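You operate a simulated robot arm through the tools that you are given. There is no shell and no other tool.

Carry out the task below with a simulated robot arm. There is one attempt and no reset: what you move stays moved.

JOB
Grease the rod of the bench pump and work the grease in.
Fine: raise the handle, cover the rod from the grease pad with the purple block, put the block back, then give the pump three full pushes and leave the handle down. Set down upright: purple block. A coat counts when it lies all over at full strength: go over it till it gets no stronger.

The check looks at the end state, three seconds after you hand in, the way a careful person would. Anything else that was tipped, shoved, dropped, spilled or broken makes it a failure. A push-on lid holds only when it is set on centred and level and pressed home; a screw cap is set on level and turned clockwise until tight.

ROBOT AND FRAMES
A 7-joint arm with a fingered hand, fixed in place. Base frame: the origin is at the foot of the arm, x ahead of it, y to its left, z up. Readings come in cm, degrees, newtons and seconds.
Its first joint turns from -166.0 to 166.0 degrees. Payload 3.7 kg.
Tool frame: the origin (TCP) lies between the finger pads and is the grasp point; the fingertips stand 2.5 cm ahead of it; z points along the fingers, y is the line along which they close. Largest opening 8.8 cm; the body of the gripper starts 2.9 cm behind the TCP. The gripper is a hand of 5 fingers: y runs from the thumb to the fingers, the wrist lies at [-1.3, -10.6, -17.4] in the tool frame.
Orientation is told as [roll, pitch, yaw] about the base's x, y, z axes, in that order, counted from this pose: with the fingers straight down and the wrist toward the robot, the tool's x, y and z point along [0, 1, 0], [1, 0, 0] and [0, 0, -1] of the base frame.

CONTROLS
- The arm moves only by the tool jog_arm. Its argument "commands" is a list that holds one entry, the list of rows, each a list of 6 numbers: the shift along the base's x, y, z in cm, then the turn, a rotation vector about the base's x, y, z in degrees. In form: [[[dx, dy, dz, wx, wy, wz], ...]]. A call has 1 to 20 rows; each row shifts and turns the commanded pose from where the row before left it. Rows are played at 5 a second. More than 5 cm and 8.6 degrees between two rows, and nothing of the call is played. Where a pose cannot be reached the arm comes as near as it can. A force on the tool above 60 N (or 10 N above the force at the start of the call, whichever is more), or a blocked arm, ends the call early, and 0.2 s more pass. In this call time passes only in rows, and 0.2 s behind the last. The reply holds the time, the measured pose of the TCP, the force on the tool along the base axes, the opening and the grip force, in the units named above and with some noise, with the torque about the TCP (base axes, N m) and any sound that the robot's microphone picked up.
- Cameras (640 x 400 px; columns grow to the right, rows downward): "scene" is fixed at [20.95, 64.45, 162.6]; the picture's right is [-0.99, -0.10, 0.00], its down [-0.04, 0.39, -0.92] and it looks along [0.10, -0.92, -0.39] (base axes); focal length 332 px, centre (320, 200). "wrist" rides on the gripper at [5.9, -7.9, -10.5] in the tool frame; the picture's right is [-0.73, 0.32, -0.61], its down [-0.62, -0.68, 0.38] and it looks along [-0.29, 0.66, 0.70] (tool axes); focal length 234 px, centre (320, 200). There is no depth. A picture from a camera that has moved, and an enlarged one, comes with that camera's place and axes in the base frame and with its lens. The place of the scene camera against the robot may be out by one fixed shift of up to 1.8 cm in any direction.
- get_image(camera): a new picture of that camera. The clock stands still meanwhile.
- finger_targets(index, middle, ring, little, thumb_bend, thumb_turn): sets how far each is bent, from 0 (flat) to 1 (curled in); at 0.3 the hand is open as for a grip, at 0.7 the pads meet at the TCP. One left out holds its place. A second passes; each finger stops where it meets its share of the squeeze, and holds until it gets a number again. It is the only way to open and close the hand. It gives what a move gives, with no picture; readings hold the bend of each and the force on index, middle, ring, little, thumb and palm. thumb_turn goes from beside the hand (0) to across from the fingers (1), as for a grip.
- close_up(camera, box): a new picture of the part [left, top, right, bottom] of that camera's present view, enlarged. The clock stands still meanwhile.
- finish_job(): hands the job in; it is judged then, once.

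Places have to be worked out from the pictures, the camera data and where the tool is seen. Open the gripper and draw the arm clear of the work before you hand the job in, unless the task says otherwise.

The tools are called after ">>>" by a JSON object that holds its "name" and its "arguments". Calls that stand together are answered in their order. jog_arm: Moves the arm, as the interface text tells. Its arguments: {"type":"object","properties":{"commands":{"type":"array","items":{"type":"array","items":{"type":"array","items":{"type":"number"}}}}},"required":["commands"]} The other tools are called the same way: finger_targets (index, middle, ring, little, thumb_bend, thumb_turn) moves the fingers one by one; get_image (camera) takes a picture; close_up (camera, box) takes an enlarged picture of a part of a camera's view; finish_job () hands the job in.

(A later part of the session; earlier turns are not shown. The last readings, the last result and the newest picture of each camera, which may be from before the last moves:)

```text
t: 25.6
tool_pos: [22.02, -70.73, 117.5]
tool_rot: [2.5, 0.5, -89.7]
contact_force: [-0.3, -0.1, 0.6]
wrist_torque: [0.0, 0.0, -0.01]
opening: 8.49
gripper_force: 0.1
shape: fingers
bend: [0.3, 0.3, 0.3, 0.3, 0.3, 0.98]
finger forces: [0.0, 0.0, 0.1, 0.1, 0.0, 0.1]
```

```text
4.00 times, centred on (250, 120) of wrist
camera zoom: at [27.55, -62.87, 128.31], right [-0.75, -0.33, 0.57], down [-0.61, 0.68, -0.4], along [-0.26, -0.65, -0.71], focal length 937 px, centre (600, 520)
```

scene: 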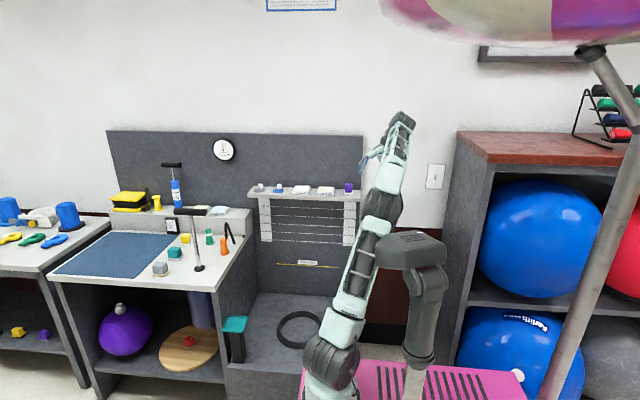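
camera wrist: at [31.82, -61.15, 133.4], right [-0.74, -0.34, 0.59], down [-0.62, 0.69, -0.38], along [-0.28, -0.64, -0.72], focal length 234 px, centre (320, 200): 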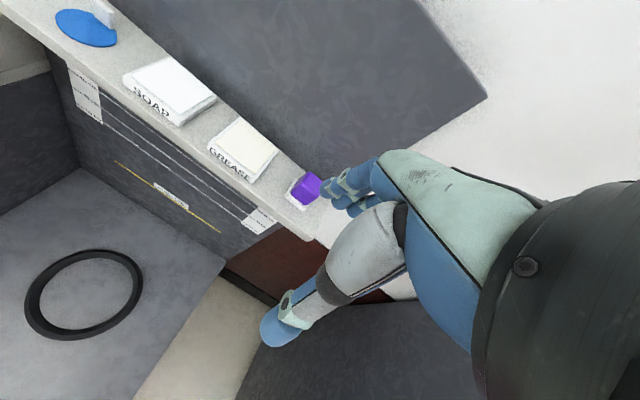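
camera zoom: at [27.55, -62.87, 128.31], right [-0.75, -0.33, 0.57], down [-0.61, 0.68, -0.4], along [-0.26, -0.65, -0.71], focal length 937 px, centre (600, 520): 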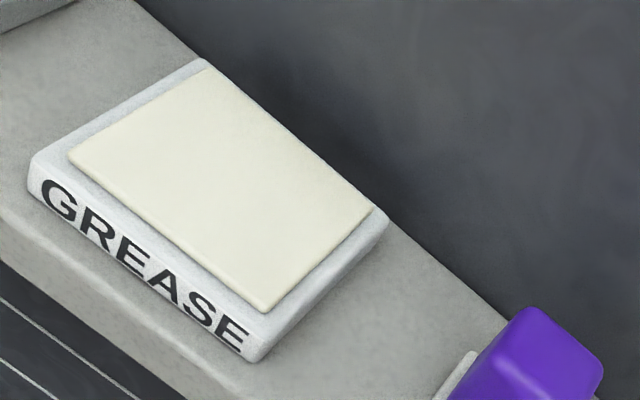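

Block is about 3.2 cm square, z≈105.8–109.6, centre (24.2,-84.1); the wall is near y≈-90 so I pre-close the hand part way before going in.

>>> {"name": "finger_targets", "arguments": {"index": 0.42, "middle": 0.42, "ring": 0.42, "little": 0.42, "thumb_bend": 0.42}}

>>> {"name": "jog_arm", "arguments": {"commands": [[[0.5, -3, 0, -0.5, 2.5, -0.3], [0.5, -3.5, -0.5, 0, 0, 0], [0.6, -3.5, -1, 0, 0, 0], [0.6, -3.4, -1, 0, 0, 0]]]}}

>>> {"name": "get_image", "arguments": {"camera": "wrist"}}

>>> {"name": "close_up", "arguments": {"camera": "scene", "box": [290, 130, 390, 210]}}

```text
t: 26.6
tool_pos: [21.94, -70.63, 117.46]
tool_rot: [2.5, 0.5, -89.8]
contact_force: [0.6, 0.3, -0.5]
wrist_torque: [0.02, -0.01, 0.02]
opening: 5.98
gripper_force: 0.1
shape: fingers
bend: [0.42, 0.42, 0.42, 0.42, 0.42, 0.98]
finger forces: [0.0, 0.0, 0.0, 0.0, 0.1, 0.1]
```

```text
t: 27.6
tool_pos: [24.4, -84.14, 115.07]
tool_rot: [0.0, -0.1, -90.0]
contact_force: [-0.4, 0.6, 0.3]
wrist_torque: [-0.04, 0.01, -0.02]
opening: 5.95
gripper_force: 0.2
shape: fingers
bend: [0.42, 0.42, 0.42, 0.42, 0.42, 0.98]
finger forces: [0.1, 0.1, 0.0, 0.0, 0.0, 0.0]
```

```text
taken
camera wrist: at [30.18, -76.26, 125.58], right [-0.73, -0.32, 0.61], down [-0.62, 0.68, -0.38], along [-0.29, -0.66, -0.69], focal length 234 px, centre (320, 200)
```

wrist: 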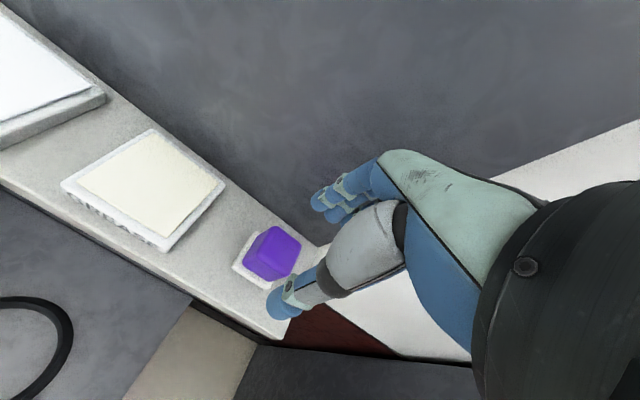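

```text
5.00 times, centred on (340, 170) of scene
camera zoom: at [20.95, 64.45, 162.6], right [-0.99, -0.1, 0.0], down [-0.04, 0.39, -0.92], along [0.1, -0.92, -0.39], focal length 1662 px, centre (220, 350)
```

zoom: 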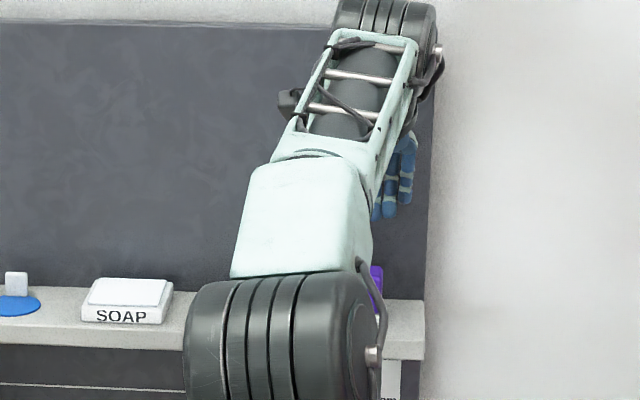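

I check the alignment with an enlarged view of the block from here.

>>> {"name": "close_up", "arguments": {"camera": "wrist", "box": [210, 170, 350, 290]}}

```text
3.33 times, centred on (280, 230) of wrist
camera zoom: at [30.18, -76.26, 125.58], right [-0.73, -0.32, 0.61], down [-0.62, 0.68, -0.38], along [-0.29, -0.66, -0.69], focal length 781 px, centre (453, 100)
```

zoom: 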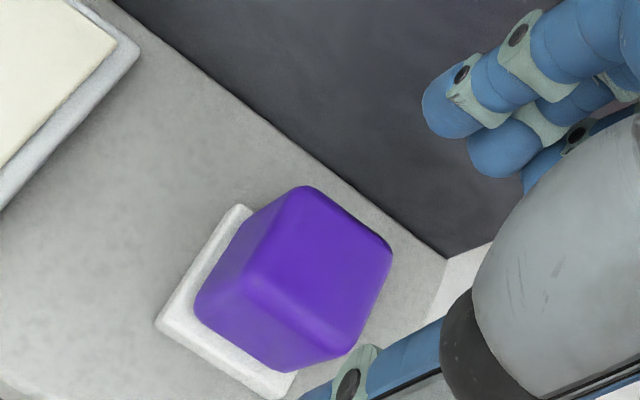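

From this view the block top centre is about 0.35 cm further +x and -y of the tool axis; I correct that and descend part way.

>>> {"name": "jog_arm", "arguments": {"commands": [[[0.3, -0.35, -1.5, 0, 0, 0], [0, 0, -2, 0, 0, 0], [0, 0, -1.5, 0, 0, 0]]]}}

>>> {"name": "close_up", "arguments": {"camera": "wrist", "box": [210, 150, 370, 290]}}

>>> {"name": "close_up", "arguments": {"camera": "scene", "box": [320, 160, 380, 210]}}

```text
t: 28.4
tool_pos: [24.47, -84.53, 109.91]
tool_rot: [0.0, 0.0, -90.1]
contact_force: [0.8, 0.3, 0.5]
wrist_torque: [0.01, -0.01, 0.01]
opening: 5.95
gripper_force: 0.1
shape: fingers
bend: [0.42, 0.42, 0.42, 0.42, 0.42, 0.98]
finger forces: [0.1, 0.0, 0.0, 0.1, 0.1, 0.0]
```

```text
2.86 times, centred on (290, 220) of wrist
camera zoom: at [30.5, -76.63, 120.54], right [-0.73, -0.32, 0.61], down [-0.62, 0.68, -0.38], along [-0.29, -0.66, -0.7], focal length 669 px, centre (406, 143)
```

zoom: 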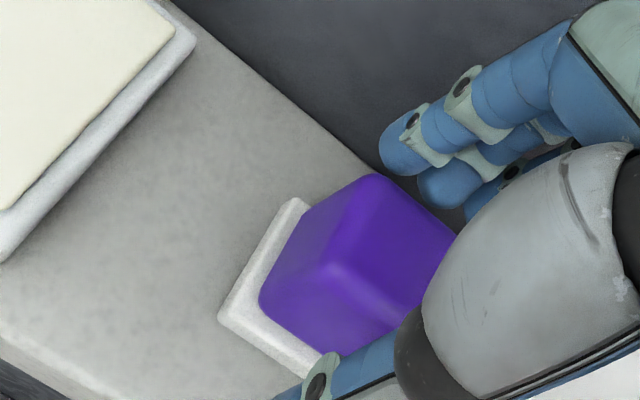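

```text
8.00 times, centred on (350, 185) of scene
camera zoom: at [20.95, 64.45, 162.6], right [-0.99, -0.1, 0.0], down [-0.04, 0.39, -0.92], along [0.1, -0.92, -0.39], focal length 2658 px, centre (80, 320)
```

zoom: 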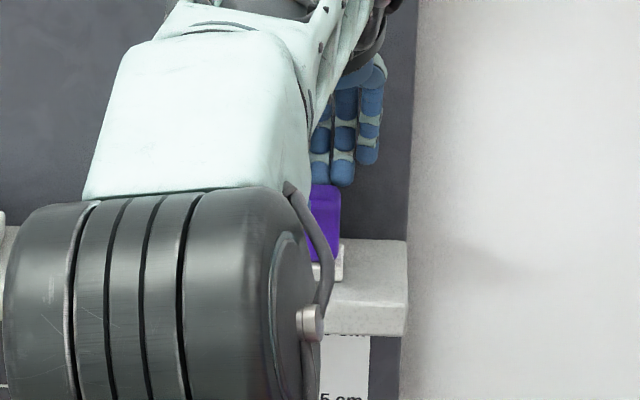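

Hand straddles the block with fingertips behind and thumb in front. I lower another 0.7 cm so about 1 cm of the block's base will stick out past the fingertips, then close.

>>> {"name": "jog_arm", "arguments": {"commands": [[[0.1, 0, -0.7, 0, 0, 0]]]}}

>>> {"name": "finger_targets", "arguments": {"index": 0.7, "middle": 0.7, "ring": 0.7, "little": 0.7, "thumb_bend": 0.7}}

>>> {"name": "close_up", "arguments": {"camera": "wrist", "box": [210, 150, 370, 290]}}

>>> {"name": "close_up", "arguments": {"camera": "scene", "box": [320, 160, 380, 210]}}

```text
t: 28.8
tool_pos: [24.67, -84.52, 109.37]
tool_rot: [-0.1, 0.0, -90.0]
contact_force: [0.1, -1.2, 0.0]
wrist_torque: [0.02, -0.01, -0.01]
opening: 5.98
gripper_force: 0.1
shape: fingers
bend: [0.42, 0.42, 0.42, 0.42, 0.42, 0.98]
finger forces: [0.1, 0.0, 0.1, 0.0, 0.0, 0.1]
```

```text
t: 29.8
tool_pos: [24.62, -84.44, 109.3]
tool_rot: [0.0, 0.0, -90.2]
contact_force: [-0.5, 0.2, -0.5]
wrist_torque: [-0.01, -0.01, -0.02]
opening: 2.9
gripper_force: 12.5
shape: fingers
bend: [0.6, 0.64, 0.66, 0.7, 0.55, 0.94]
finger forces: [5.5, 4.4, 2.4, 0.0, 12.3, 0.0]
```

```text
2.86 times, centred on (290, 220) of wrist
camera zoom: at [30.57, -76.62, 119.87], right [-0.73, -0.32, 0.61], down [-0.62, 0.68, -0.38], along [-0.29, -0.66, -0.7], focal length 669 px, centre (406, 143)
```

zoom: 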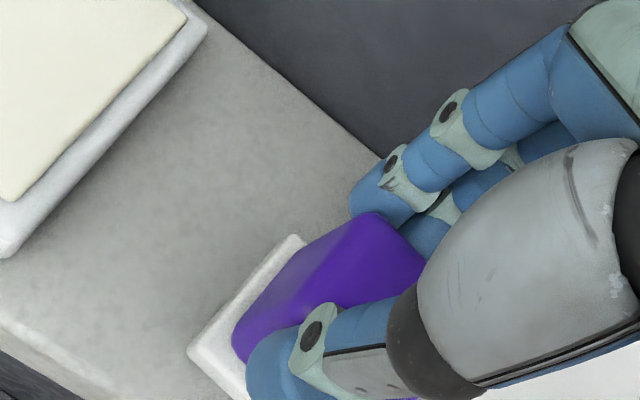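

```text
8.00 times, centred on (350, 185) of scene
camera zoom: at [20.95, 64.45, 162.6], right [-0.99, -0.1, 0.0], down [-0.04, 0.39, -0.92], along [0.1, -0.92, -0.39], focal length 2658 px, centre (80, 320)
```

zoom: 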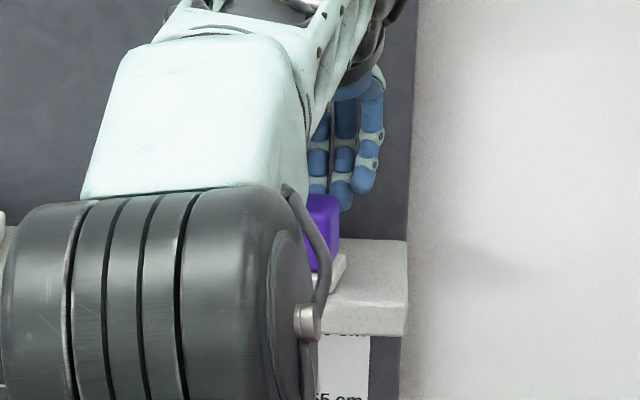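

The grip holds at 12 N, but the block may have rotated or tilted slightly. I look closer.

>>> {"name": "close_up", "arguments": {"camera": "wrist", "box": [245, 210, 345, 300]}}

>>> {"name": "close_up", "arguments": {"camera": "scene", "box": [340, 172, 372, 202]}}

```text
4.44 times, centred on (295, 255) of wrist
camera zoom: at [30.57, -76.62, 119.87], right [-0.73, -0.32, 0.61], down [-0.62, 0.68, -0.38], along [-0.29, -0.66, -0.7], focal length 1041 px, centre (431, -44)
```

zoom: 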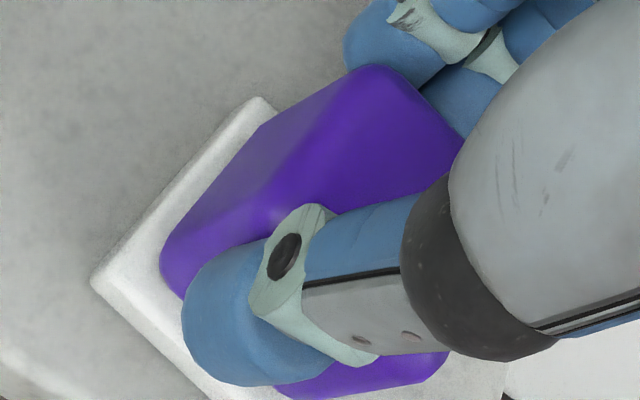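

```text
13.33 times, centred on (356, 187) of scene
camera zoom: at [20.95, 64.45, 162.6], right [-0.99, -0.1, 0.0], down [-0.04, 0.39, -0.92], along [0.1, -0.92, -0.39], focal length 4431 px, centre (-160, 373)
```

zoom: 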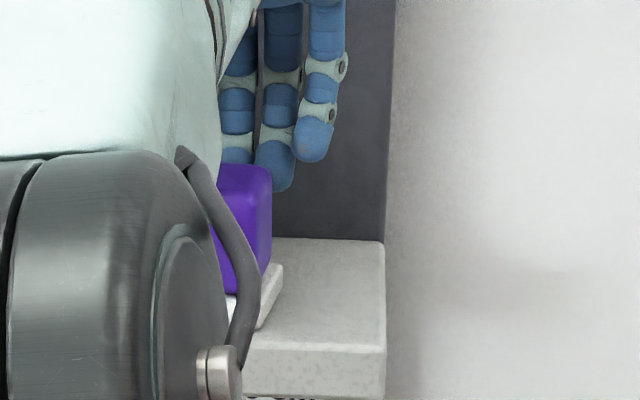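

The block slid slightly toward the thumb on its stand but seems flat. I firm up the grip a little and lift it to inspect how it sits in the hand.

>>> {"name": "finger_targets", "arguments": {"index": 0.76, "middle": 0.78, "ring": 0.78, "thumb_bend": 0.78}}

>>> {"name": "jog_arm", "arguments": {"commands": [[[0, 0, 1, 0, 0, 0], [0, 0, 2, 0, 0, 0], [0, 0, 3, 0, 0, 0]]]}}

>>> {"name": "close_up", "arguments": {"camera": "wrist", "box": [220, 180, 360, 320]}}

>>> {"name": "close_up", "arguments": {"camera": "scene", "box": [320, 140, 380, 200]}}

```text
t: 30.8
tool_pos: [24.64, -84.48, 109.25]
tool_rot: [0.0, 0.0, -90.1]
contact_force: [-0.7, 0.5, 1.3]
wrist_torque: [0.03, 0.01, 0.02]
opening: 3.09
gripper_force: 21.3
shape: fingers
bend: [0.74, 0.75, 0.76, 0.7, 0.49, 0.91]
finger forces: [8.7, 7.2, 4.8, 0.1, 21.9, 0.1]
```

```text
t: 31.6
tool_pos: [24.76, -84.47, 115.26]
tool_rot: [0.0, 0.0, -90.1]
contact_force: [0.2, -0.7, -1.2]
wrist_torque: [0.01, 0.01, 0.05]
opening: 3.09
gripper_force: 20.9
shape: fingers
bend: [0.74, 0.75, 0.76, 0.7, 0.49, 0.91]
finger forces: [8.7, 7.2, 4.5, 0.1, 21.5, 0.1]
```

```text
2.86 times, centred on (290, 250) of wrist
camera zoom: at [30.65, -76.6, 125.87], right [-0.73, -0.32, 0.61], down [-0.62, 0.68, -0.38], along [-0.29, -0.66, -0.7], focal length 669 px, centre (406, 57)
```

zoom: 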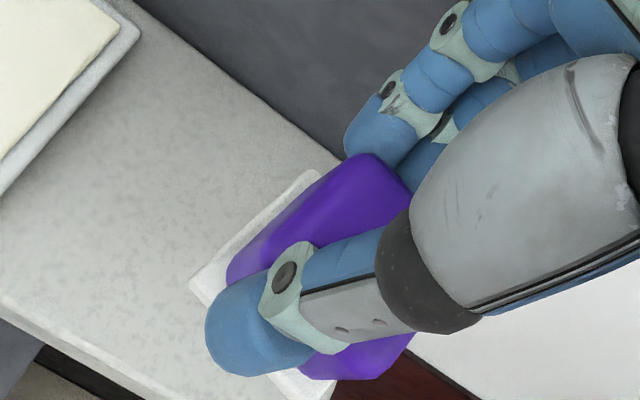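

```text
6.67 times, centred on (350, 170) of scene
camera zoom: at [20.95, 64.45, 162.6], right [-0.99, -0.1, 0.0], down [-0.04, 0.39, -0.92], along [0.1, -0.92, -0.39], focal length 2215 px, centre (120, 400)
```

zoom: 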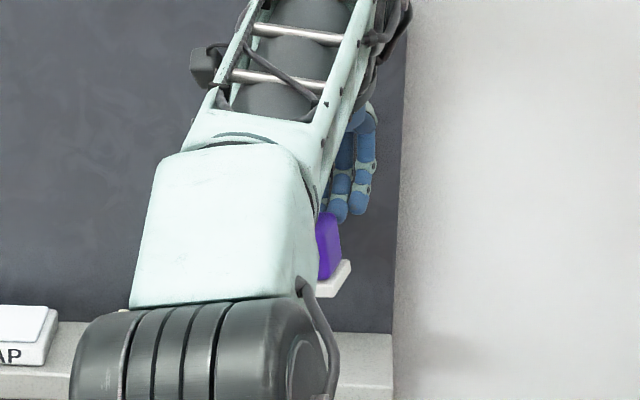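

The white plate came up with the block, so it is the applicator's working pad. It has twisted (about -15°) and tilted in the grip, so I'll set it back down and re-grip it more evenly.

>>> {"name": "jog_arm", "arguments": {"commands": [[[0, 0, -2.5, 0, 0, 0], [0, 0, -2, 0, 0, 0], [0, 0, -0.7, 0, 0, 0]]]}}

>>> {"name": "jog_arm", "arguments": {"commands": [[[0, 0, -0.3, 0, 0, 0], [0, 0, -0.3, 0, 0, 0]]]}}

>>> {"name": "close_up", "arguments": {"camera": "wrist", "box": [220, 180, 360, 320]}}

>>> {"name": "close_up", "arguments": {"camera": "scene", "box": [320, 150, 380, 210]}}

```text
t: 32.4
tool_pos: [24.68, -84.38, 110.13]
tool_rot: [0.0, 0.0, -90.2]
contact_force: [-0.1, 0.1, -0.1]
wrist_torque: [-0.03, -0.01, -0.02]
opening: 3.09
gripper_force: 21.2
shape: fingers
bend: [0.74, 0.76, 0.76, 0.7, 0.49, 0.91]
finger forces: [8.8, 7.0, 4.5, 0.0, 21.5, 0.0]
```

```text
t: 33.0
tool_pos: [24.63, -84.49, 109.51]
tool_rot: [0.1, -0.1, -90.0]
contact_force: [-0.4, -0.4, -0.8]
wrist_torque: [0.01, -0.03, 0.01]
opening: 3.06
gripper_force: 20.9
shape: fingers
bend: [0.74, 0.76, 0.76, 0.7, 0.49, 0.91]
finger forces: [8.7, 7.0, 4.5, 0.0, 21.5, 0.0]
```

```text
2.86 times, centred on (290, 250) of wrist
camera zoom: at [30.63, -76.6, 120.1], right [-0.73, -0.32, 0.61], down [-0.62, 0.68, -0.38], along [-0.29, -0.66, -0.7], focal length 669 px, centre (406, 57)
```

zoom: 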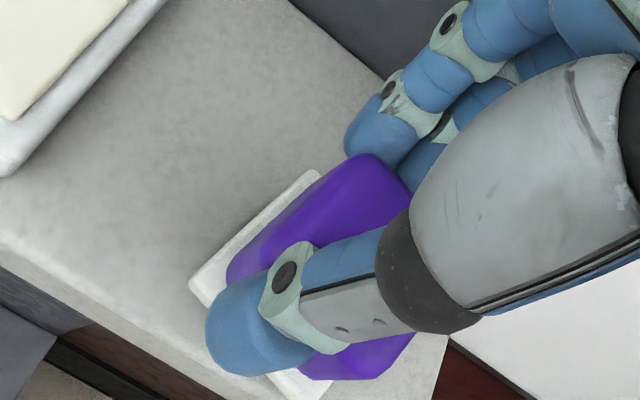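

```text
6.67 times, centred on (350, 180) of scene
camera zoom: at [20.95, 64.45, 162.6], right [-0.99, -0.1, 0.0], down [-0.04, 0.39, -0.92], along [0.1, -0.92, -0.39], focal length 2215 px, centre (120, 333)
```

zoom: 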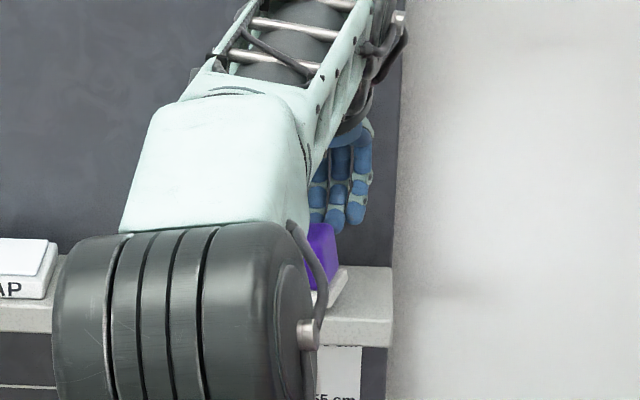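

Not touching yet; I lower gently until the block's pad takes load.

>>> {"name": "jog_arm", "arguments": {"commands": [[[0, 0, -0.2, 0, 0, 0], [0, 0, -0.15, 0, 0, 0]]]}}

```text
t: 33.6
tool_pos: [24.59, -84.35, 109.22]
tool_rot: [0.0, 0.0, -90.2]
contact_force: [-1.4, -0.6, 4.9]
wrist_torque: [0.05, -0.06, 0.02]
opening: 3.09
gripper_force: 21.8
shape: fingers
bend: [0.74, 0.76, 0.77, 0.7, 0.49, 0.91]
finger forces: [9.4, 8.1, 4.8, 0.0, 22.1, 0.0]
```

Contact at 5 N. I open the hand to let the block settle on the shelf.

>>> {"name": "finger_targets", "arguments": {"index": 0.42, "middle": 0.42, "ring": 0.42, "little": 0.42, "thumb_bend": 0.4}}

>>> {"name": "close_up", "arguments": {"camera": "wrist", "box": [220, 180, 360, 320]}}

>>> {"name": "close_up", "arguments": {"camera": "scene", "box": [320, 150, 380, 210]}}

```text
t: 34.6
tool_pos: [24.71, -84.44, 109.16]
tool_rot: [0.0, 0.0, -90.2]
contact_force: [-0.3, 0.4, 0.4]
wrist_torque: [-0.01, 0.01, -0.02]
opening: 6.14
gripper_force: 0.1
shape: fingers
bend: [0.42, 0.42, 0.42, 0.42, 0.4, 0.97]
finger forces: [0.0, 0.0, 0.0, 0.0, 0.0, 0.0]
```

```text
2.86 times, centred on (290, 250) of wrist
camera zoom: at [30.63, -76.59, 119.75], right [-0.73, -0.32, 0.61], down [-0.62, 0.68, -0.38], along [-0.29, -0.66, -0.7], focal length 669 px, centre (406, 57)
```

zoom: 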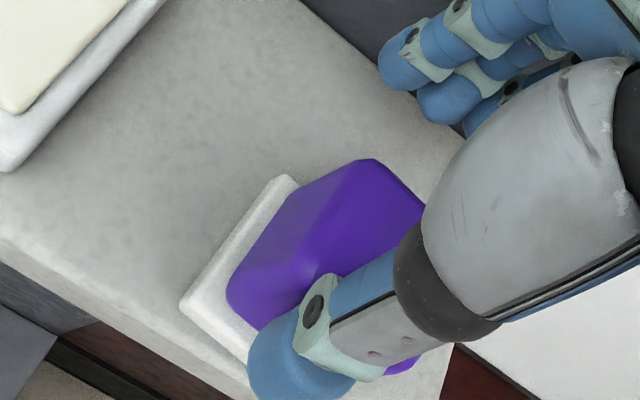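

```text
6.67 times, centred on (350, 180) of scene
camera zoom: at [20.95, 64.45, 162.6], right [-0.99, -0.1, 0.0], down [-0.04, 0.39, -0.92], along [0.1, -0.92, -0.39], focal length 2215 px, centre (120, 333)
```

zoom: 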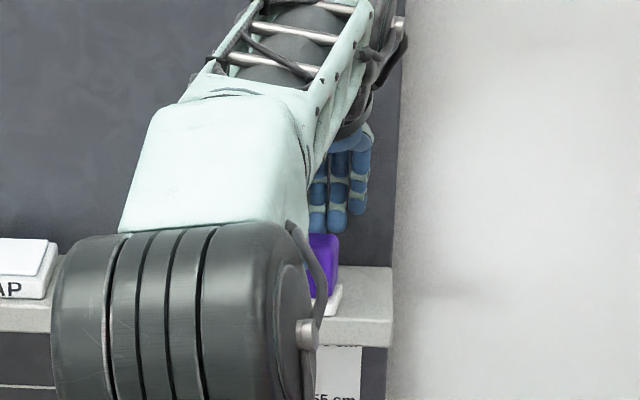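

The block stands free again, slightly nearer the front. I rise to get a clear look and re-align.

>>> {"name": "jog_arm", "arguments": {"commands": [[[0, 0, 2, 0, 0, 0], [0, 0, 4, 0, 0, 0]]]}}

>>> {"name": "close_up", "arguments": {"camera": "wrist", "box": [210, 170, 350, 310]}}

>>> {"name": "close_up", "arguments": {"camera": "scene", "box": [320, 150, 380, 210]}}

```text
t: 35.2
tool_pos: [24.68, -84.48, 115.23]
tool_rot: [0.0, 0.1, -90.1]
contact_force: [-0.1, 0.5, -0.7]
wrist_torque: [-0.02, 0.01, 0.05]
opening: 6.12
gripper_force: 0.1
shape: fingers
bend: [0.42, 0.42, 0.42, 0.42, 0.4, 0.97]
finger forces: [0.0, 0.0, 0.1, 0.1, 0.0, 0.0]
```

```text
2.86 times, centred on (280, 240) of wrist
camera zoom: at [30.62, -76.61, 125.84], right [-0.73, -0.32, 0.61], down [-0.62, 0.68, -0.38], along [-0.29, -0.66, -0.7], focal length 669 px, centre (434, 86)
```

zoom: 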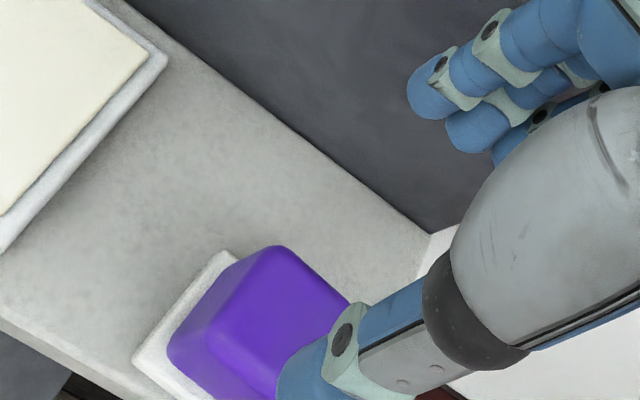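

```text
6.67 times, centred on (350, 180) of scene
camera zoom: at [20.95, 64.45, 162.6], right [-0.99, -0.1, 0.0], down [-0.04, 0.39, -0.92], along [0.1, -0.92, -0.39], focal length 2215 px, centre (120, 333)
```

zoom: 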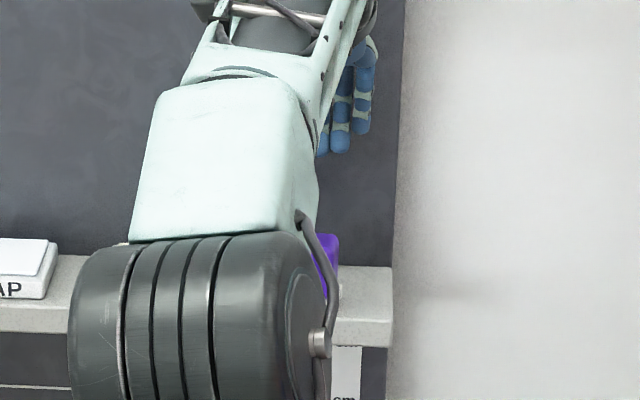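

Block centre is now about (24.9,-82.5), nearly square to the shelf. I re-centre over it with a slight yaw, go a bit lower than before, and will use balanced finger/thumb targets.

>>> {"name": "jog_arm", "arguments": {"commands": [[[0.2, 1.9, -1.5, 0, 0, -2.5], [0, 0, -2.5, 0, 0, 0], [0, 0, -1.6, 0, 0, 0]]]}}

>>> {"name": "close_up", "arguments": {"camera": "wrist", "box": [210, 150, 370, 290]}}

>>> {"name": "close_up", "arguments": {"camera": "scene", "box": [320, 150, 380, 210]}}

```text
t: 36.0
tool_pos: [24.86, -82.55, 109.67]
tool_rot: [-0.1, 0.0, -92.6]
contact_force: [-0.1, 0.2, 0.1]
wrist_torque: [-0.01, -0.01, 0.0]
opening: 6.13
gripper_force: 0.1
shape: fingers
bend: [0.42, 0.42, 0.42, 0.42, 0.4, 0.97]
finger forces: [0.0, 0.0, 0.0, 0.1, 0.0, 0.0]
```

```text
2.86 times, centred on (290, 220) of wrist
camera zoom: at [31.14, -75.02, 120.16], right [-0.74, -0.29, 0.61], down [-0.59, 0.71, -0.38], along [-0.32, -0.64, -0.7], focal length 669 px, centre (406, 143)
```

zoom: 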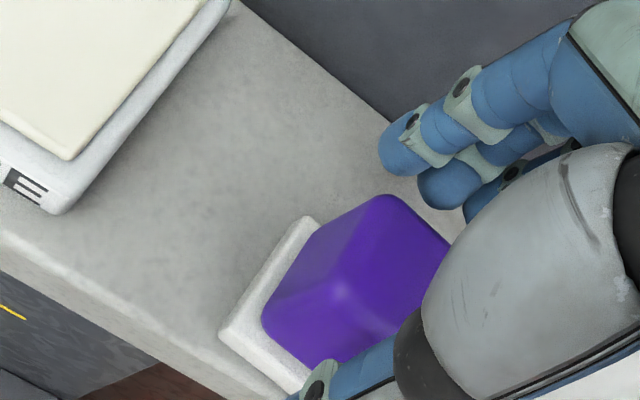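

```text
6.67 times, centred on (350, 180) of scene
camera zoom: at [20.95, 64.45, 162.6], right [-0.99, -0.1, 0.0], down [-0.04, 0.39, -0.92], along [0.1, -0.92, -0.39], focal length 2215 px, centre (120, 333)
```

zoom: 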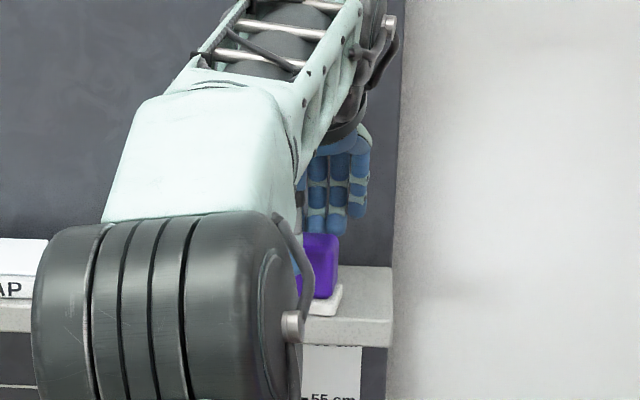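

I enlarge to judge centring between thumb and fingers more precisely.

>>> {"name": "close_up", "arguments": {"camera": "wrist", "box": [265, 200, 345, 280]}}

```text
5.00 times, centred on (305, 240) of wrist
camera zoom: at [31.14, -75.02, 120.16], right [-0.74, -0.29, 0.61], down [-0.59, 0.71, -0.38], along [-0.32, -0.64, -0.7], focal length 1171 px, centre (395, 0)
```

zoom: 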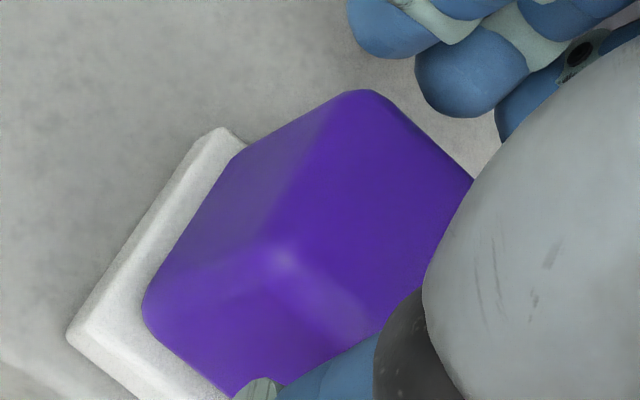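

The block centre is about (+0.5,+0.6) cm off the tool axis; I shift by that and lower to z≈108.6, then close with balanced targets.

>>> {"name": "jog_arm", "arguments": {"commands": [[[0.5, 0.6, 0, 0, 0, 0], [0, 0, -1.0, 0, 0, 0]]]}}

>>> {"name": "finger_targets", "arguments": {"index": 0.58, "middle": 0.58, "ring": 0.58, "little": 0.5, "thumb_bend": 0.62}}

>>> {"name": "close_up", "arguments": {"camera": "wrist", "box": [245, 190, 345, 290]}}

>>> {"name": "close_up", "arguments": {"camera": "scene", "box": [320, 150, 380, 210]}}

```text
t: 36.6
tool_pos: [25.24, -81.98, 108.51]
tool_rot: [-0.1, 0.1, -92.6]
contact_force: [-0.9, 0.2, -0.4]
wrist_torque: [0.02, 0.0, -0.02]
opening: 6.12
gripper_force: 0.1
shape: fingers
bend: [0.42, 0.42, 0.42, 0.42, 0.4, 0.97]
finger forces: [0.0, 0.0, 0.1, 0.0, 0.0, 0.0]
```

```text
t: 37.6
tool_pos: [25.27, -81.97, 108.58]
tool_rot: [0.0, 0.0, -92.6]
contact_force: [-0.5, -0.6, 0.1]
wrist_torque: [-0.03, 0.0, -0.02]
opening: 2.77
gripper_force: 3.0
shape: fingers
bend: [0.56, 0.55, 0.56, 0.5, 0.58, 0.97]
finger forces: [0.6, 1.7, 0.7, 0.0, 3.0, 0.0]
```

```text
4.00 times, centred on (295, 240) of wrist
camera zoom: at [31.67, -74.44, 119.17], right [-0.74, -0.29, 0.61], down [-0.59, 0.71, -0.38], along [-0.32, -0.64, -0.7], focal length 937 px, centre (420, 40)
```

zoom: 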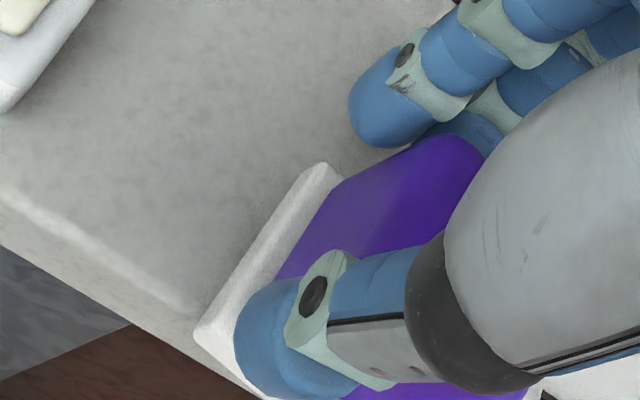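

```text
6.67 times, centred on (350, 180) of scene
camera zoom: at [20.95, 64.45, 162.6], right [-0.99, -0.1, 0.0], down [-0.04, 0.39, -0.92], along [0.1, -0.92, -0.39], focal length 2215 px, centre (120, 333)
```

zoom: 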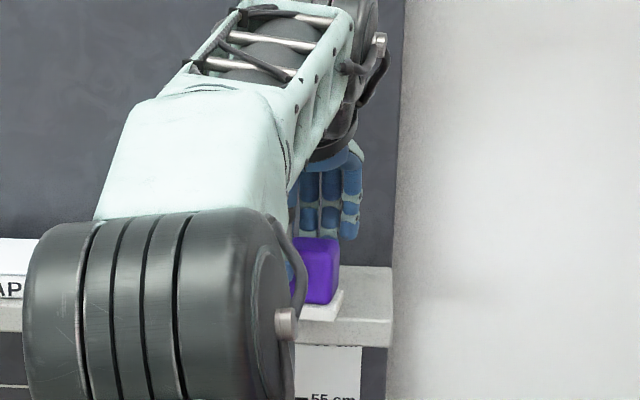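

Nicely balanced: all at about 0.56 bend. I squeeze up in two steps keeping finger and thumb forces matched.

>>> {"name": "finger_targets", "arguments": {"index": 0.62, "middle": 0.61, "ring": 0.62, "thumb_bend": 0.7}}

>>> {"name": "finger_targets", "arguments": {"index": 0.66, "middle": 0.65, "ring": 0.66, "thumb_bend": 0.78}}

>>> {"name": "close_up", "arguments": {"camera": "wrist", "box": [245, 190, 345, 290]}}

```text
t: 38.6
tool_pos: [25.41, -82.08, 108.51]
tool_rot: [0.1, -0.1, -92.7]
contact_force: [0.1, -0.5, -0.3]
wrist_torque: [-0.02, -0.02, 0.03]
opening: 2.05
gripper_force: 7.1
shape: fingers
bend: [0.61, 0.57, 0.59, 0.5, 0.61, 0.95]
finger forces: [0.7, 4.3, 2.0, 0.0, 6.9, 0.0]
```

```text
t: 39.6
tool_pos: [25.36, -82.02, 108.63]
tool_rot: [0.0, 0.0, -92.6]
contact_force: [0.3, 0.2, 0.4]
wrist_torque: [-0.01, 0.05, 0.0]
opening: 1.47
gripper_force: 13.6
shape: fingers
bend: [0.62, 0.58, 0.62, 0.5, 0.66, 0.93]
finger forces: [2.5, 8.3, 3.4, 0.1, 13.3, 0.0]
```

```text
4.00 times, centred on (295, 240) of wrist
camera zoom: at [31.67, -74.43, 119.18], right [-0.74, -0.29, 0.61], down [-0.59, 0.71, -0.38], along [-0.32, -0.64, -0.7], focal length 937 px, centre (420, 40)
```

zoom: 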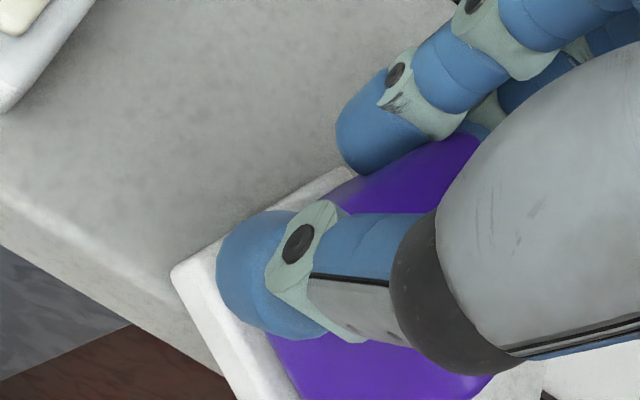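

The block twisted (~-30° about vertical) because the thumb presses off-centre toward +x. I'll lift it a hair, turn it back square and set it further back on the shelf, then re-grip with the block under the thumb/index line.

>>> {"name": "jog_arm", "arguments": {"commands": [[[0, 0, 0.7, 0, 0, 0], [0, -0.4, 0, 0, 0, 7.5], [0, -0.4, 0, 0, 0, 7.5], [0, -0.4, 0, 0, 0, 7.5], [-0.3, -0.4, 0, 0, 0, 7.0]]]}}

>>> {"name": "close_up", "arguments": {"camera": "wrist", "box": [225, 170, 365, 310]}}

>>> {"name": "close_up", "arguments": {"camera": "scene", "box": [320, 150, 380, 210]}}

```text
t: 40.8
tool_pos: [25.21, -83.5, 109.23]
tool_rot: [0.0, 0.0, -62.9]
contact_force: [0.2, -0.5, 0.1]
wrist_torque: [-0.04, 0.01, 0.0]
opening: 1.46
gripper_force: 14.0
shape: fingers
bend: [0.62, 0.58, 0.62, 0.5, 0.67, 0.92]
finger forces: [2.6, 8.2, 3.3, 0.0, 13.2, 0.1]
```

```text
2.86 times, centred on (295, 240) of wrist
camera zoom: at [26.84, -73.89, 119.82], right [-0.5, -0.62, 0.61], down [-0.87, 0.32, -0.38], along [0.04, -0.72, -0.7], focal length 669 px, centre (391, 86)
```

zoom: 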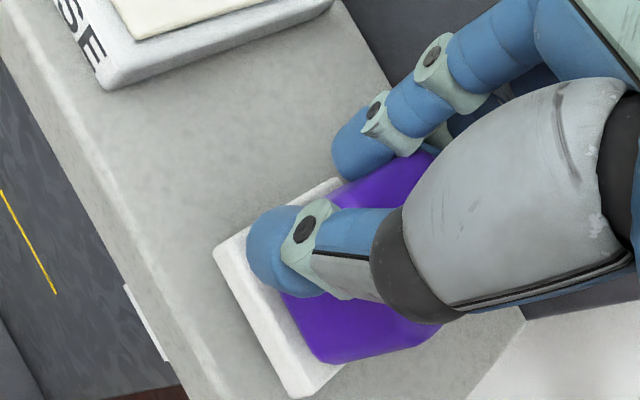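

```text
6.67 times, centred on (350, 180) of scene
camera zoom: at [20.95, 64.45, 162.6], right [-0.99, -0.1, 0.0], down [-0.04, 0.39, -0.92], along [0.1, -0.92, -0.39], focal length 2215 px, centre (120, 333)
```

zoom: 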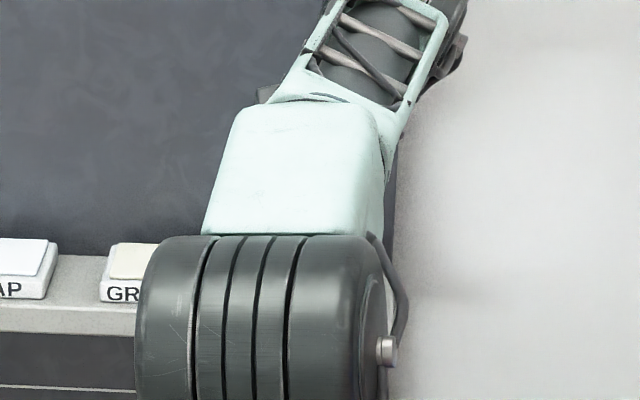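

The block is now roughly square with the shelf. I lower it to contact and release.

>>> {"name": "jog_arm", "arguments": {"commands": [[[0, 0, -0.4, 0, 0, 0], [0, 0, -0.3, 0, 0, 0]]]}}

>>> {"name": "finger_targets", "arguments": {"index": 0.42, "middle": 0.42, "ring": 0.42, "little": 0.42, "thumb_bend": 0.42, "thumb_turn": 1.0}}

>>> {"name": "jog_arm", "arguments": {"commands": [[[0, 0, 2, 0, 0, 0], [0, 0, 4, 0, 0, -7]]]}}

>>> {"name": "close_up", "arguments": {"camera": "wrist", "box": [205, 170, 345, 310]}}

```text
t: 41.4
tool_pos: [25.08, -83.53, 108.64]
tool_rot: [-0.1, 0.0, -63.1]
contact_force: [0.1, 0.7, 1.1]
wrist_torque: [-0.02, -0.01, -0.02]
opening: 1.44
gripper_force: 13.7
shape: fingers
bend: [0.62, 0.58, 0.62, 0.5, 0.67, 0.92]
finger forces: [2.3, 8.4, 3.2, 0.0, 13.4, 0.0]
```

```text
t: 42.4
tool_pos: [25.01, -83.57, 108.49]
tool_rot: [0.0, 0.0, -63.1]
contact_force: [-0.2, 0.1, -0.4]
wrist_torque: [0.04, -0.01, 0.02]
opening: 5.88
gripper_force: 0.1
shape: fingers
bend: [0.42, 0.42, 0.42, 0.42, 0.42, 0.99]
finger forces: [0.0, 0.0, 0.0, 0.1, 0.0, 0.0]
```

```text
t: 43.0
tool_pos: [25.11, -83.34, 114.46]
tool_rot: [0.1, 0.1, -70.1]
contact_force: [0.5, -0.1, 0.2]
wrist_torque: [0.01, -0.02, -0.01]
opening: 5.85
gripper_force: 0.0
shape: fingers
bend: [0.42, 0.42, 0.42, 0.42, 0.42, 0.99]
finger forces: [0.1, 0.0, 0.0, 0.0, 0.1, 0.0]
```

```text
2.86 times, centred on (275, 240) of wrist
camera zoom: at [27.99, -74.12, 125.11], right [-0.57, -0.55, 0.61], down [-0.82, 0.43, -0.38], along [-0.05, -0.72, -0.7], focal length 669 px, centre (449, 86)
```

zoom: 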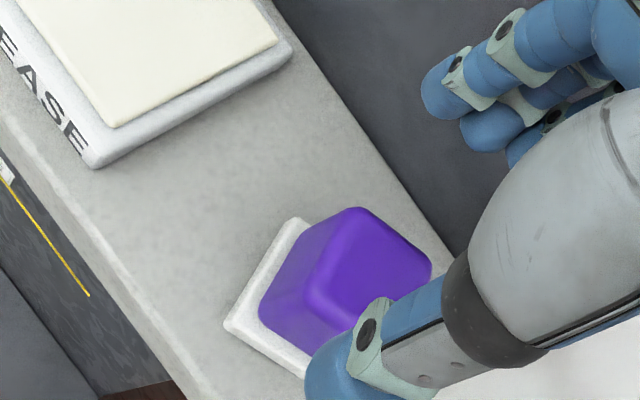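

The block is upright on the shelf. I rotate back toward yaw -90 and measure it again.

>>> {"name": "jog_arm", "arguments": {"commands": [[[0, 0, 0.3, 0, 0, -7], [0, 0, 0, 0, 0, -7], [0, 0.5, 0, 0, 0, -6]]]}}

>>> {"name": "close_up", "arguments": {"camera": "wrist", "box": [225, 190, 325, 290]}}

>>> {"name": "get_image", "arguments": {"camera": "wrist"}}

```text
t: 43.8
tool_pos: [25.02, -83.02, 114.77]
tool_rot: [-0.1, 0.0, -90.2]
contact_force: [-0.3, 0.8, -0.5]
wrist_torque: [-0.01, 0.02, -0.02]
opening: 5.89
gripper_force: 0.1
shape: fingers
bend: [0.42, 0.42, 0.42, 0.42, 0.42, 0.99]
finger forces: [0.0, 0.1, 0.1, 0.0, 0.0, 0.0]
```

```text
4.00 times, centred on (275, 240) of wrist
camera zoom: at [30.97, -75.2, 125.4], right [-0.73, -0.32, 0.61], down [-0.62, 0.68, -0.38], along [-0.29, -0.66, -0.7], focal length 937 px, centre (500, 40)
```

zoom: 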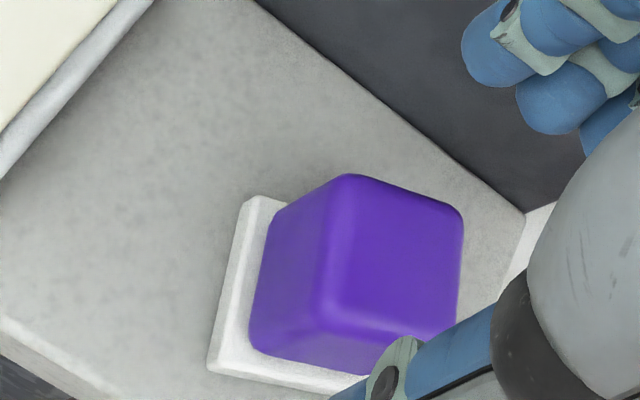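

```text
taken
camera wrist: at [30.97, -75.2, 125.4], right [-0.73, -0.32, 0.61], down [-0.62, 0.68, -0.38], along [-0.29, -0.66, -0.7], focal length 234 px, centre (320, 200)
```

wrist: 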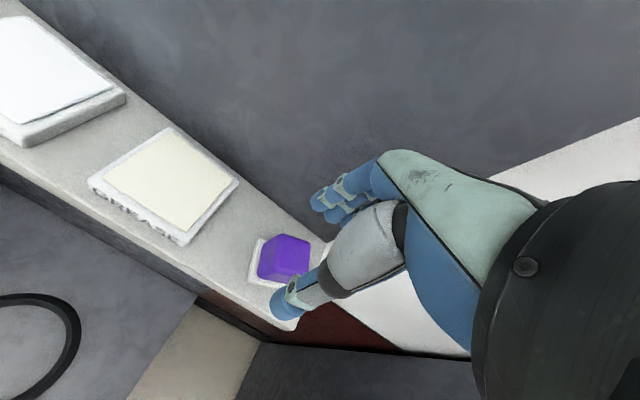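

The block now sits at about (24.5,-83.8), turned +19°. I'll match it with yaw -71 and use a three-point grip: thumb against index and middle only, with the thumb fully turned across.

>>> {"name": "jog_arm", "arguments": {"commands": [[[-0.2, -0.35, 0, 0, 0, 6.4], [-0.2, -0.35, 0, 0, 0, 6.4], [-0.1, 0, 0, 0, 0, 6.4], [0, 0, -2.5, 0, 0, 0], [0, 0, -2.2, 0, 0, 0]]]}}

>>> {"name": "close_up", "arguments": {"camera": "wrist", "box": [245, 190, 345, 290]}}

```text
t: 45.0
tool_pos: [24.67, -83.68, 110.2]
tool_rot: [0.0, 0.0, -70.8]
contact_force: [-0.5, 0.0, -0.8]
wrist_torque: [0.02, -0.03, 0.0]
opening: 5.86
gripper_force: 0.0
shape: fingers
bend: [0.42, 0.42, 0.42, 0.42, 0.42, 0.99]
finger forces: [0.0, 0.0, 0.0, 0.1, 0.1, 0.0]
```

```text
4.00 times, centred on (295, 240) of wrist
camera zoom: at [27.59, -74.39, 120.75], right [-0.58, -0.54, 0.61], down [-0.81, 0.44, -0.38], along [-0.06, -0.72, -0.7], focal length 937 px, centre (420, 40)
```

zoom: 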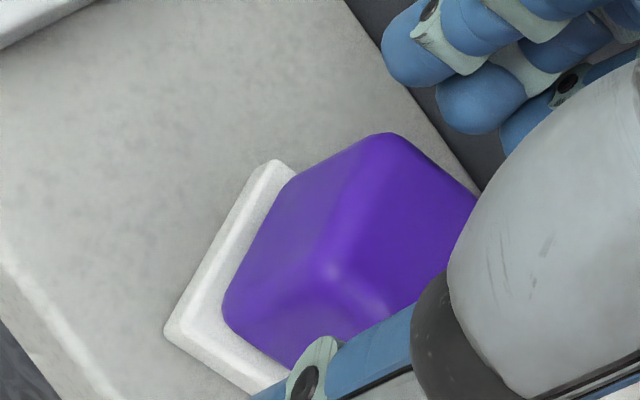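

Block centre is about 0.6 cm toward the thumb side of the tool axis. I correct that with a small yaw, lower to z≈108.5 and pinch with thumb, index and middle.

>>> {"name": "jog_arm", "arguments": {"commands": [[[0, 0.62, 0, 0, 0, 2.5], [0, 0, -1.6, 0, 0, 0]]]}}

>>> {"name": "finger_targets", "arguments": {"index": 0.57, "middle": 0.57, "ring": 0.42, "little": 0.42, "thumb_bend": 0.6, "thumb_turn": 1.0}}

>>> {"name": "close_up", "arguments": {"camera": "wrist", "box": [245, 190, 345, 290]}}

```text
t: 45.6
tool_pos: [24.69, -83.19, 108.42]
tool_rot: [0.0, 0.0, -68.4]
contact_force: [-0.4, -0.6, -0.5]
wrist_torque: [-0.01, 0.0, 0.02]
opening: 5.83
gripper_force: 0.1
shape: fingers
bend: [0.42, 0.42, 0.42, 0.42, 0.42, 0.99]
finger forces: [0.0, 0.0, 0.0, 0.0, 0.0, 0.0]
```

```text
t: 46.6
tool_pos: [24.58, -83.16, 108.33]
tool_rot: [0.1, 0.0, -68.5]
contact_force: [-0.7, -0.1, 0.6]
wrist_torque: [0.02, 0.01, -0.01]
opening: 2.87
gripper_force: 1.9
shape: fingers
bend: [0.55, 0.54, 0.42, 0.42, 0.57, 1.0]
finger forces: [0.3, 1.7, 0.0, 0.0, 2.1, 0.0]
```

```text
4.00 times, centred on (295, 240) of wrist
camera zoom: at [27.22, -73.68, 119.09], right [-0.56, -0.57, 0.61], down [-0.83, 0.4, -0.38], along [-0.03, -0.72, -0.7], focal length 937 px, centre (420, 40)
```

zoom: 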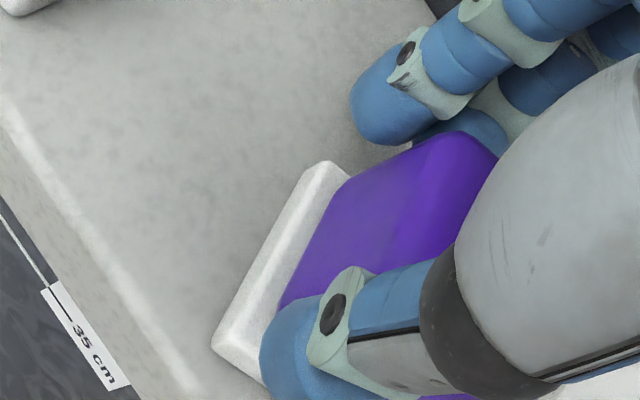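

Light, even contact. I raise the squeeze a bit with the index taking more share, and watch for rotation.

>>> {"name": "finger_targets", "arguments": {"index": 0.62, "middle": 0.59, "thumb_bend": 0.68, "thumb_turn": 1.0}}

>>> {"name": "close_up", "arguments": {"camera": "wrist", "box": [245, 190, 345, 290]}}

```text
t: 47.6
tool_pos: [24.58, -83.22, 108.48]
tool_rot: [0.0, -0.1, -68.4]
contact_force: [0.2, 1.3, 0.0]
wrist_torque: [-0.04, -0.03, 0.0]
opening: 1.97
gripper_force: 4.8
shape: fingers
bend: [0.61, 0.54, 0.42, 0.42, 0.61, 1.0]
finger forces: [0.5, 4.6, 0.0, 0.1, 5.3, 0.1]
```

```text
4.00 times, centred on (295, 240) of wrist
camera zoom: at [27.22, -73.67, 119.1], right [-0.56, -0.57, 0.61], down [-0.83, 0.4, -0.38], along [-0.03, -0.72, -0.7], focal length 937 px, centre (420, 40)
```

zoom: 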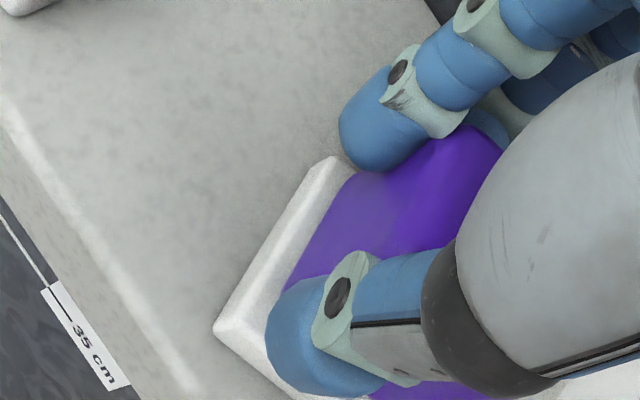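

The index is barely loading, so the block lies too far toward the middle/ring side. I loosen, shift the hand about 0.7 cm along its -x, and pinch again.

>>> {"name": "finger_targets", "arguments": {"index": 0.46, "middle": 0.46, "thumb_bend": 0.46}}

>>> {"name": "jog_arm", "arguments": {"commands": [[[-0.75, -0.3, 0, 0, 0, 0]]]}}

>>> {"name": "close_up", "arguments": {"camera": "wrist", "box": [245, 190, 345, 290]}}

```text
t: 48.6
tool_pos: [24.67, -83.03, 108.5]
tool_rot: [-0.1, 0.0, -68.4]
contact_force: [0.1, 0.5, -0.5]
wrist_torque: [-0.02, 0.02, -0.01]
opening: 4.99
gripper_force: 0.1
shape: fingers
bend: [0.46, 0.46, 0.42, 0.42, 0.46, 1.0]
finger forces: [0.0, 0.1, 0.0, 0.0, 0.1, 0.0]
```

```text
t: 49.0
tool_pos: [23.83, -83.41, 108.56]
tool_rot: [0.0, 0.1, -68.4]
contact_force: [0.3, -0.2, -1.2]
wrist_torque: [0.01, 0.01, 0.01]
opening: 4.97
gripper_force: 0.0
shape: fingers
bend: [0.46, 0.46, 0.42, 0.42, 0.46, 1.0]
finger forces: [0.0, 0.0, 0.0, 0.0, 0.0, 0.0]
```

```text
4.00 times, centred on (295, 240) of wrist
camera zoom: at [26.46, -73.99, 119.12], right [-0.56, -0.57, 0.61], down [-0.83, 0.4, -0.38], along [-0.03, -0.72, -0.7], focal length 937 px, centre (420, 40)
```

zoom: 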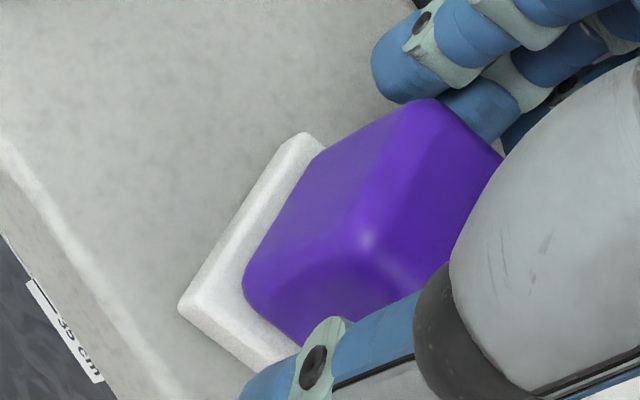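

Block is at tool offset about (+0.8,-1.0). I shift 0.8 cm toward the thumb side and close thumb, index and middle again.

>>> {"name": "jog_arm", "arguments": {"commands": [[[-0.3, 0.75, 0, 0, 0, 0]]]}}

>>> {"name": "finger_targets", "arguments": {"index": 0.58, "middle": 0.58, "thumb_bend": 0.6, "thumb_turn": 1.0}}

>>> {"name": "close_up", "arguments": {"camera": "wrist", "box": [245, 190, 345, 290]}}

```text
t: 49.4
tool_pos: [23.58, -82.66, 108.55]
tool_rot: [0.0, -0.1, -68.4]
contact_force: [0.1, 0.2, -0.2]
wrist_torque: [0.04, -0.03, -0.01]
opening: 5.0
gripper_force: 0.1
shape: fingers
bend: [0.46, 0.46, 0.42, 0.42, 0.46, 1.0]
finger forces: [0.1, 0.1, 0.0, 0.1, 0.0, 0.0]
```

```text
t: 50.4
tool_pos: [23.63, -82.65, 108.51]
tool_rot: [0.0, 0.0, -68.4]
contact_force: [-0.3, 1.0, 0.4]
wrist_torque: [-0.03, 0.0, 0.02]
opening: 3.07
gripper_force: 2.5
shape: fingers
bend: [0.55, 0.55, 0.42, 0.42, 0.55, 1.0]
finger forces: [1.3, 1.4, 0.0, 0.0, 3.2, 0.0]
```

```text
4.00 times, centred on (295, 240) of wrist
camera zoom: at [26.14, -73.21, 119.1], right [-0.56, -0.57, 0.61], down [-0.83, 0.4, -0.38], along [-0.03, -0.72, -0.7], focal length 937 px, centre (420, 40)
```

zoom: 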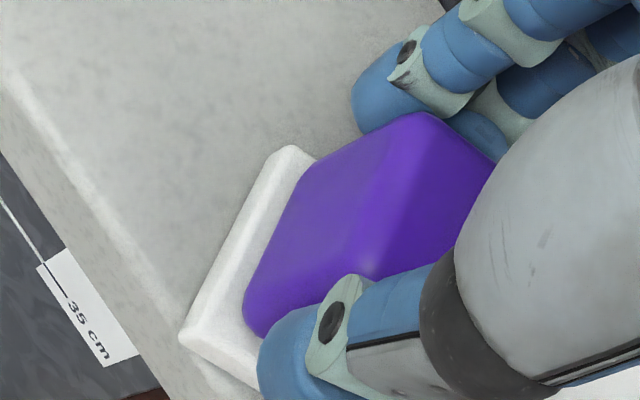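

Index and middle now share the load equally against the thumb at 0.55 bend. I squeeze further in steps.

>>> {"name": "finger_targets", "arguments": {"index": 0.62, "middle": 0.62, "thumb_bend": 0.67, "thumb_turn": 1.0}}

>>> {"name": "close_up", "arguments": {"camera": "wrist", "box": [245, 190, 345, 290]}}

```text
t: 51.4
tool_pos: [23.58, -82.52, 108.53]
tool_rot: [0.0, 0.0, -68.4]
contact_force: [-0.2, 0.3, 0.7]
wrist_torque: [-0.01, -0.01, 0.01]
opening: 2.95
gripper_force: 7.6
shape: fingers
bend: [0.56, 0.57, 0.42, 0.42, 0.56, 1.0]
finger forces: [3.7, 3.9, 0.0, 0.0, 8.2, 0.0]
```

```text
4.00 times, centred on (295, 240) of wrist
camera zoom: at [26.14, -73.21, 119.11], right [-0.56, -0.57, 0.61], down [-0.83, 0.4, -0.38], along [-0.03, -0.72, -0.7], focal length 937 px, centre (420, 40)
```

zoom: 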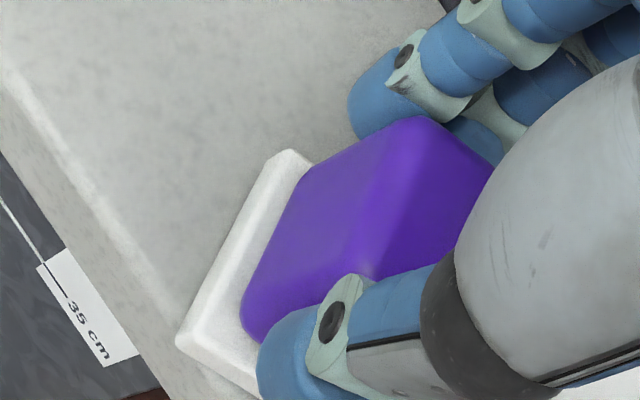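

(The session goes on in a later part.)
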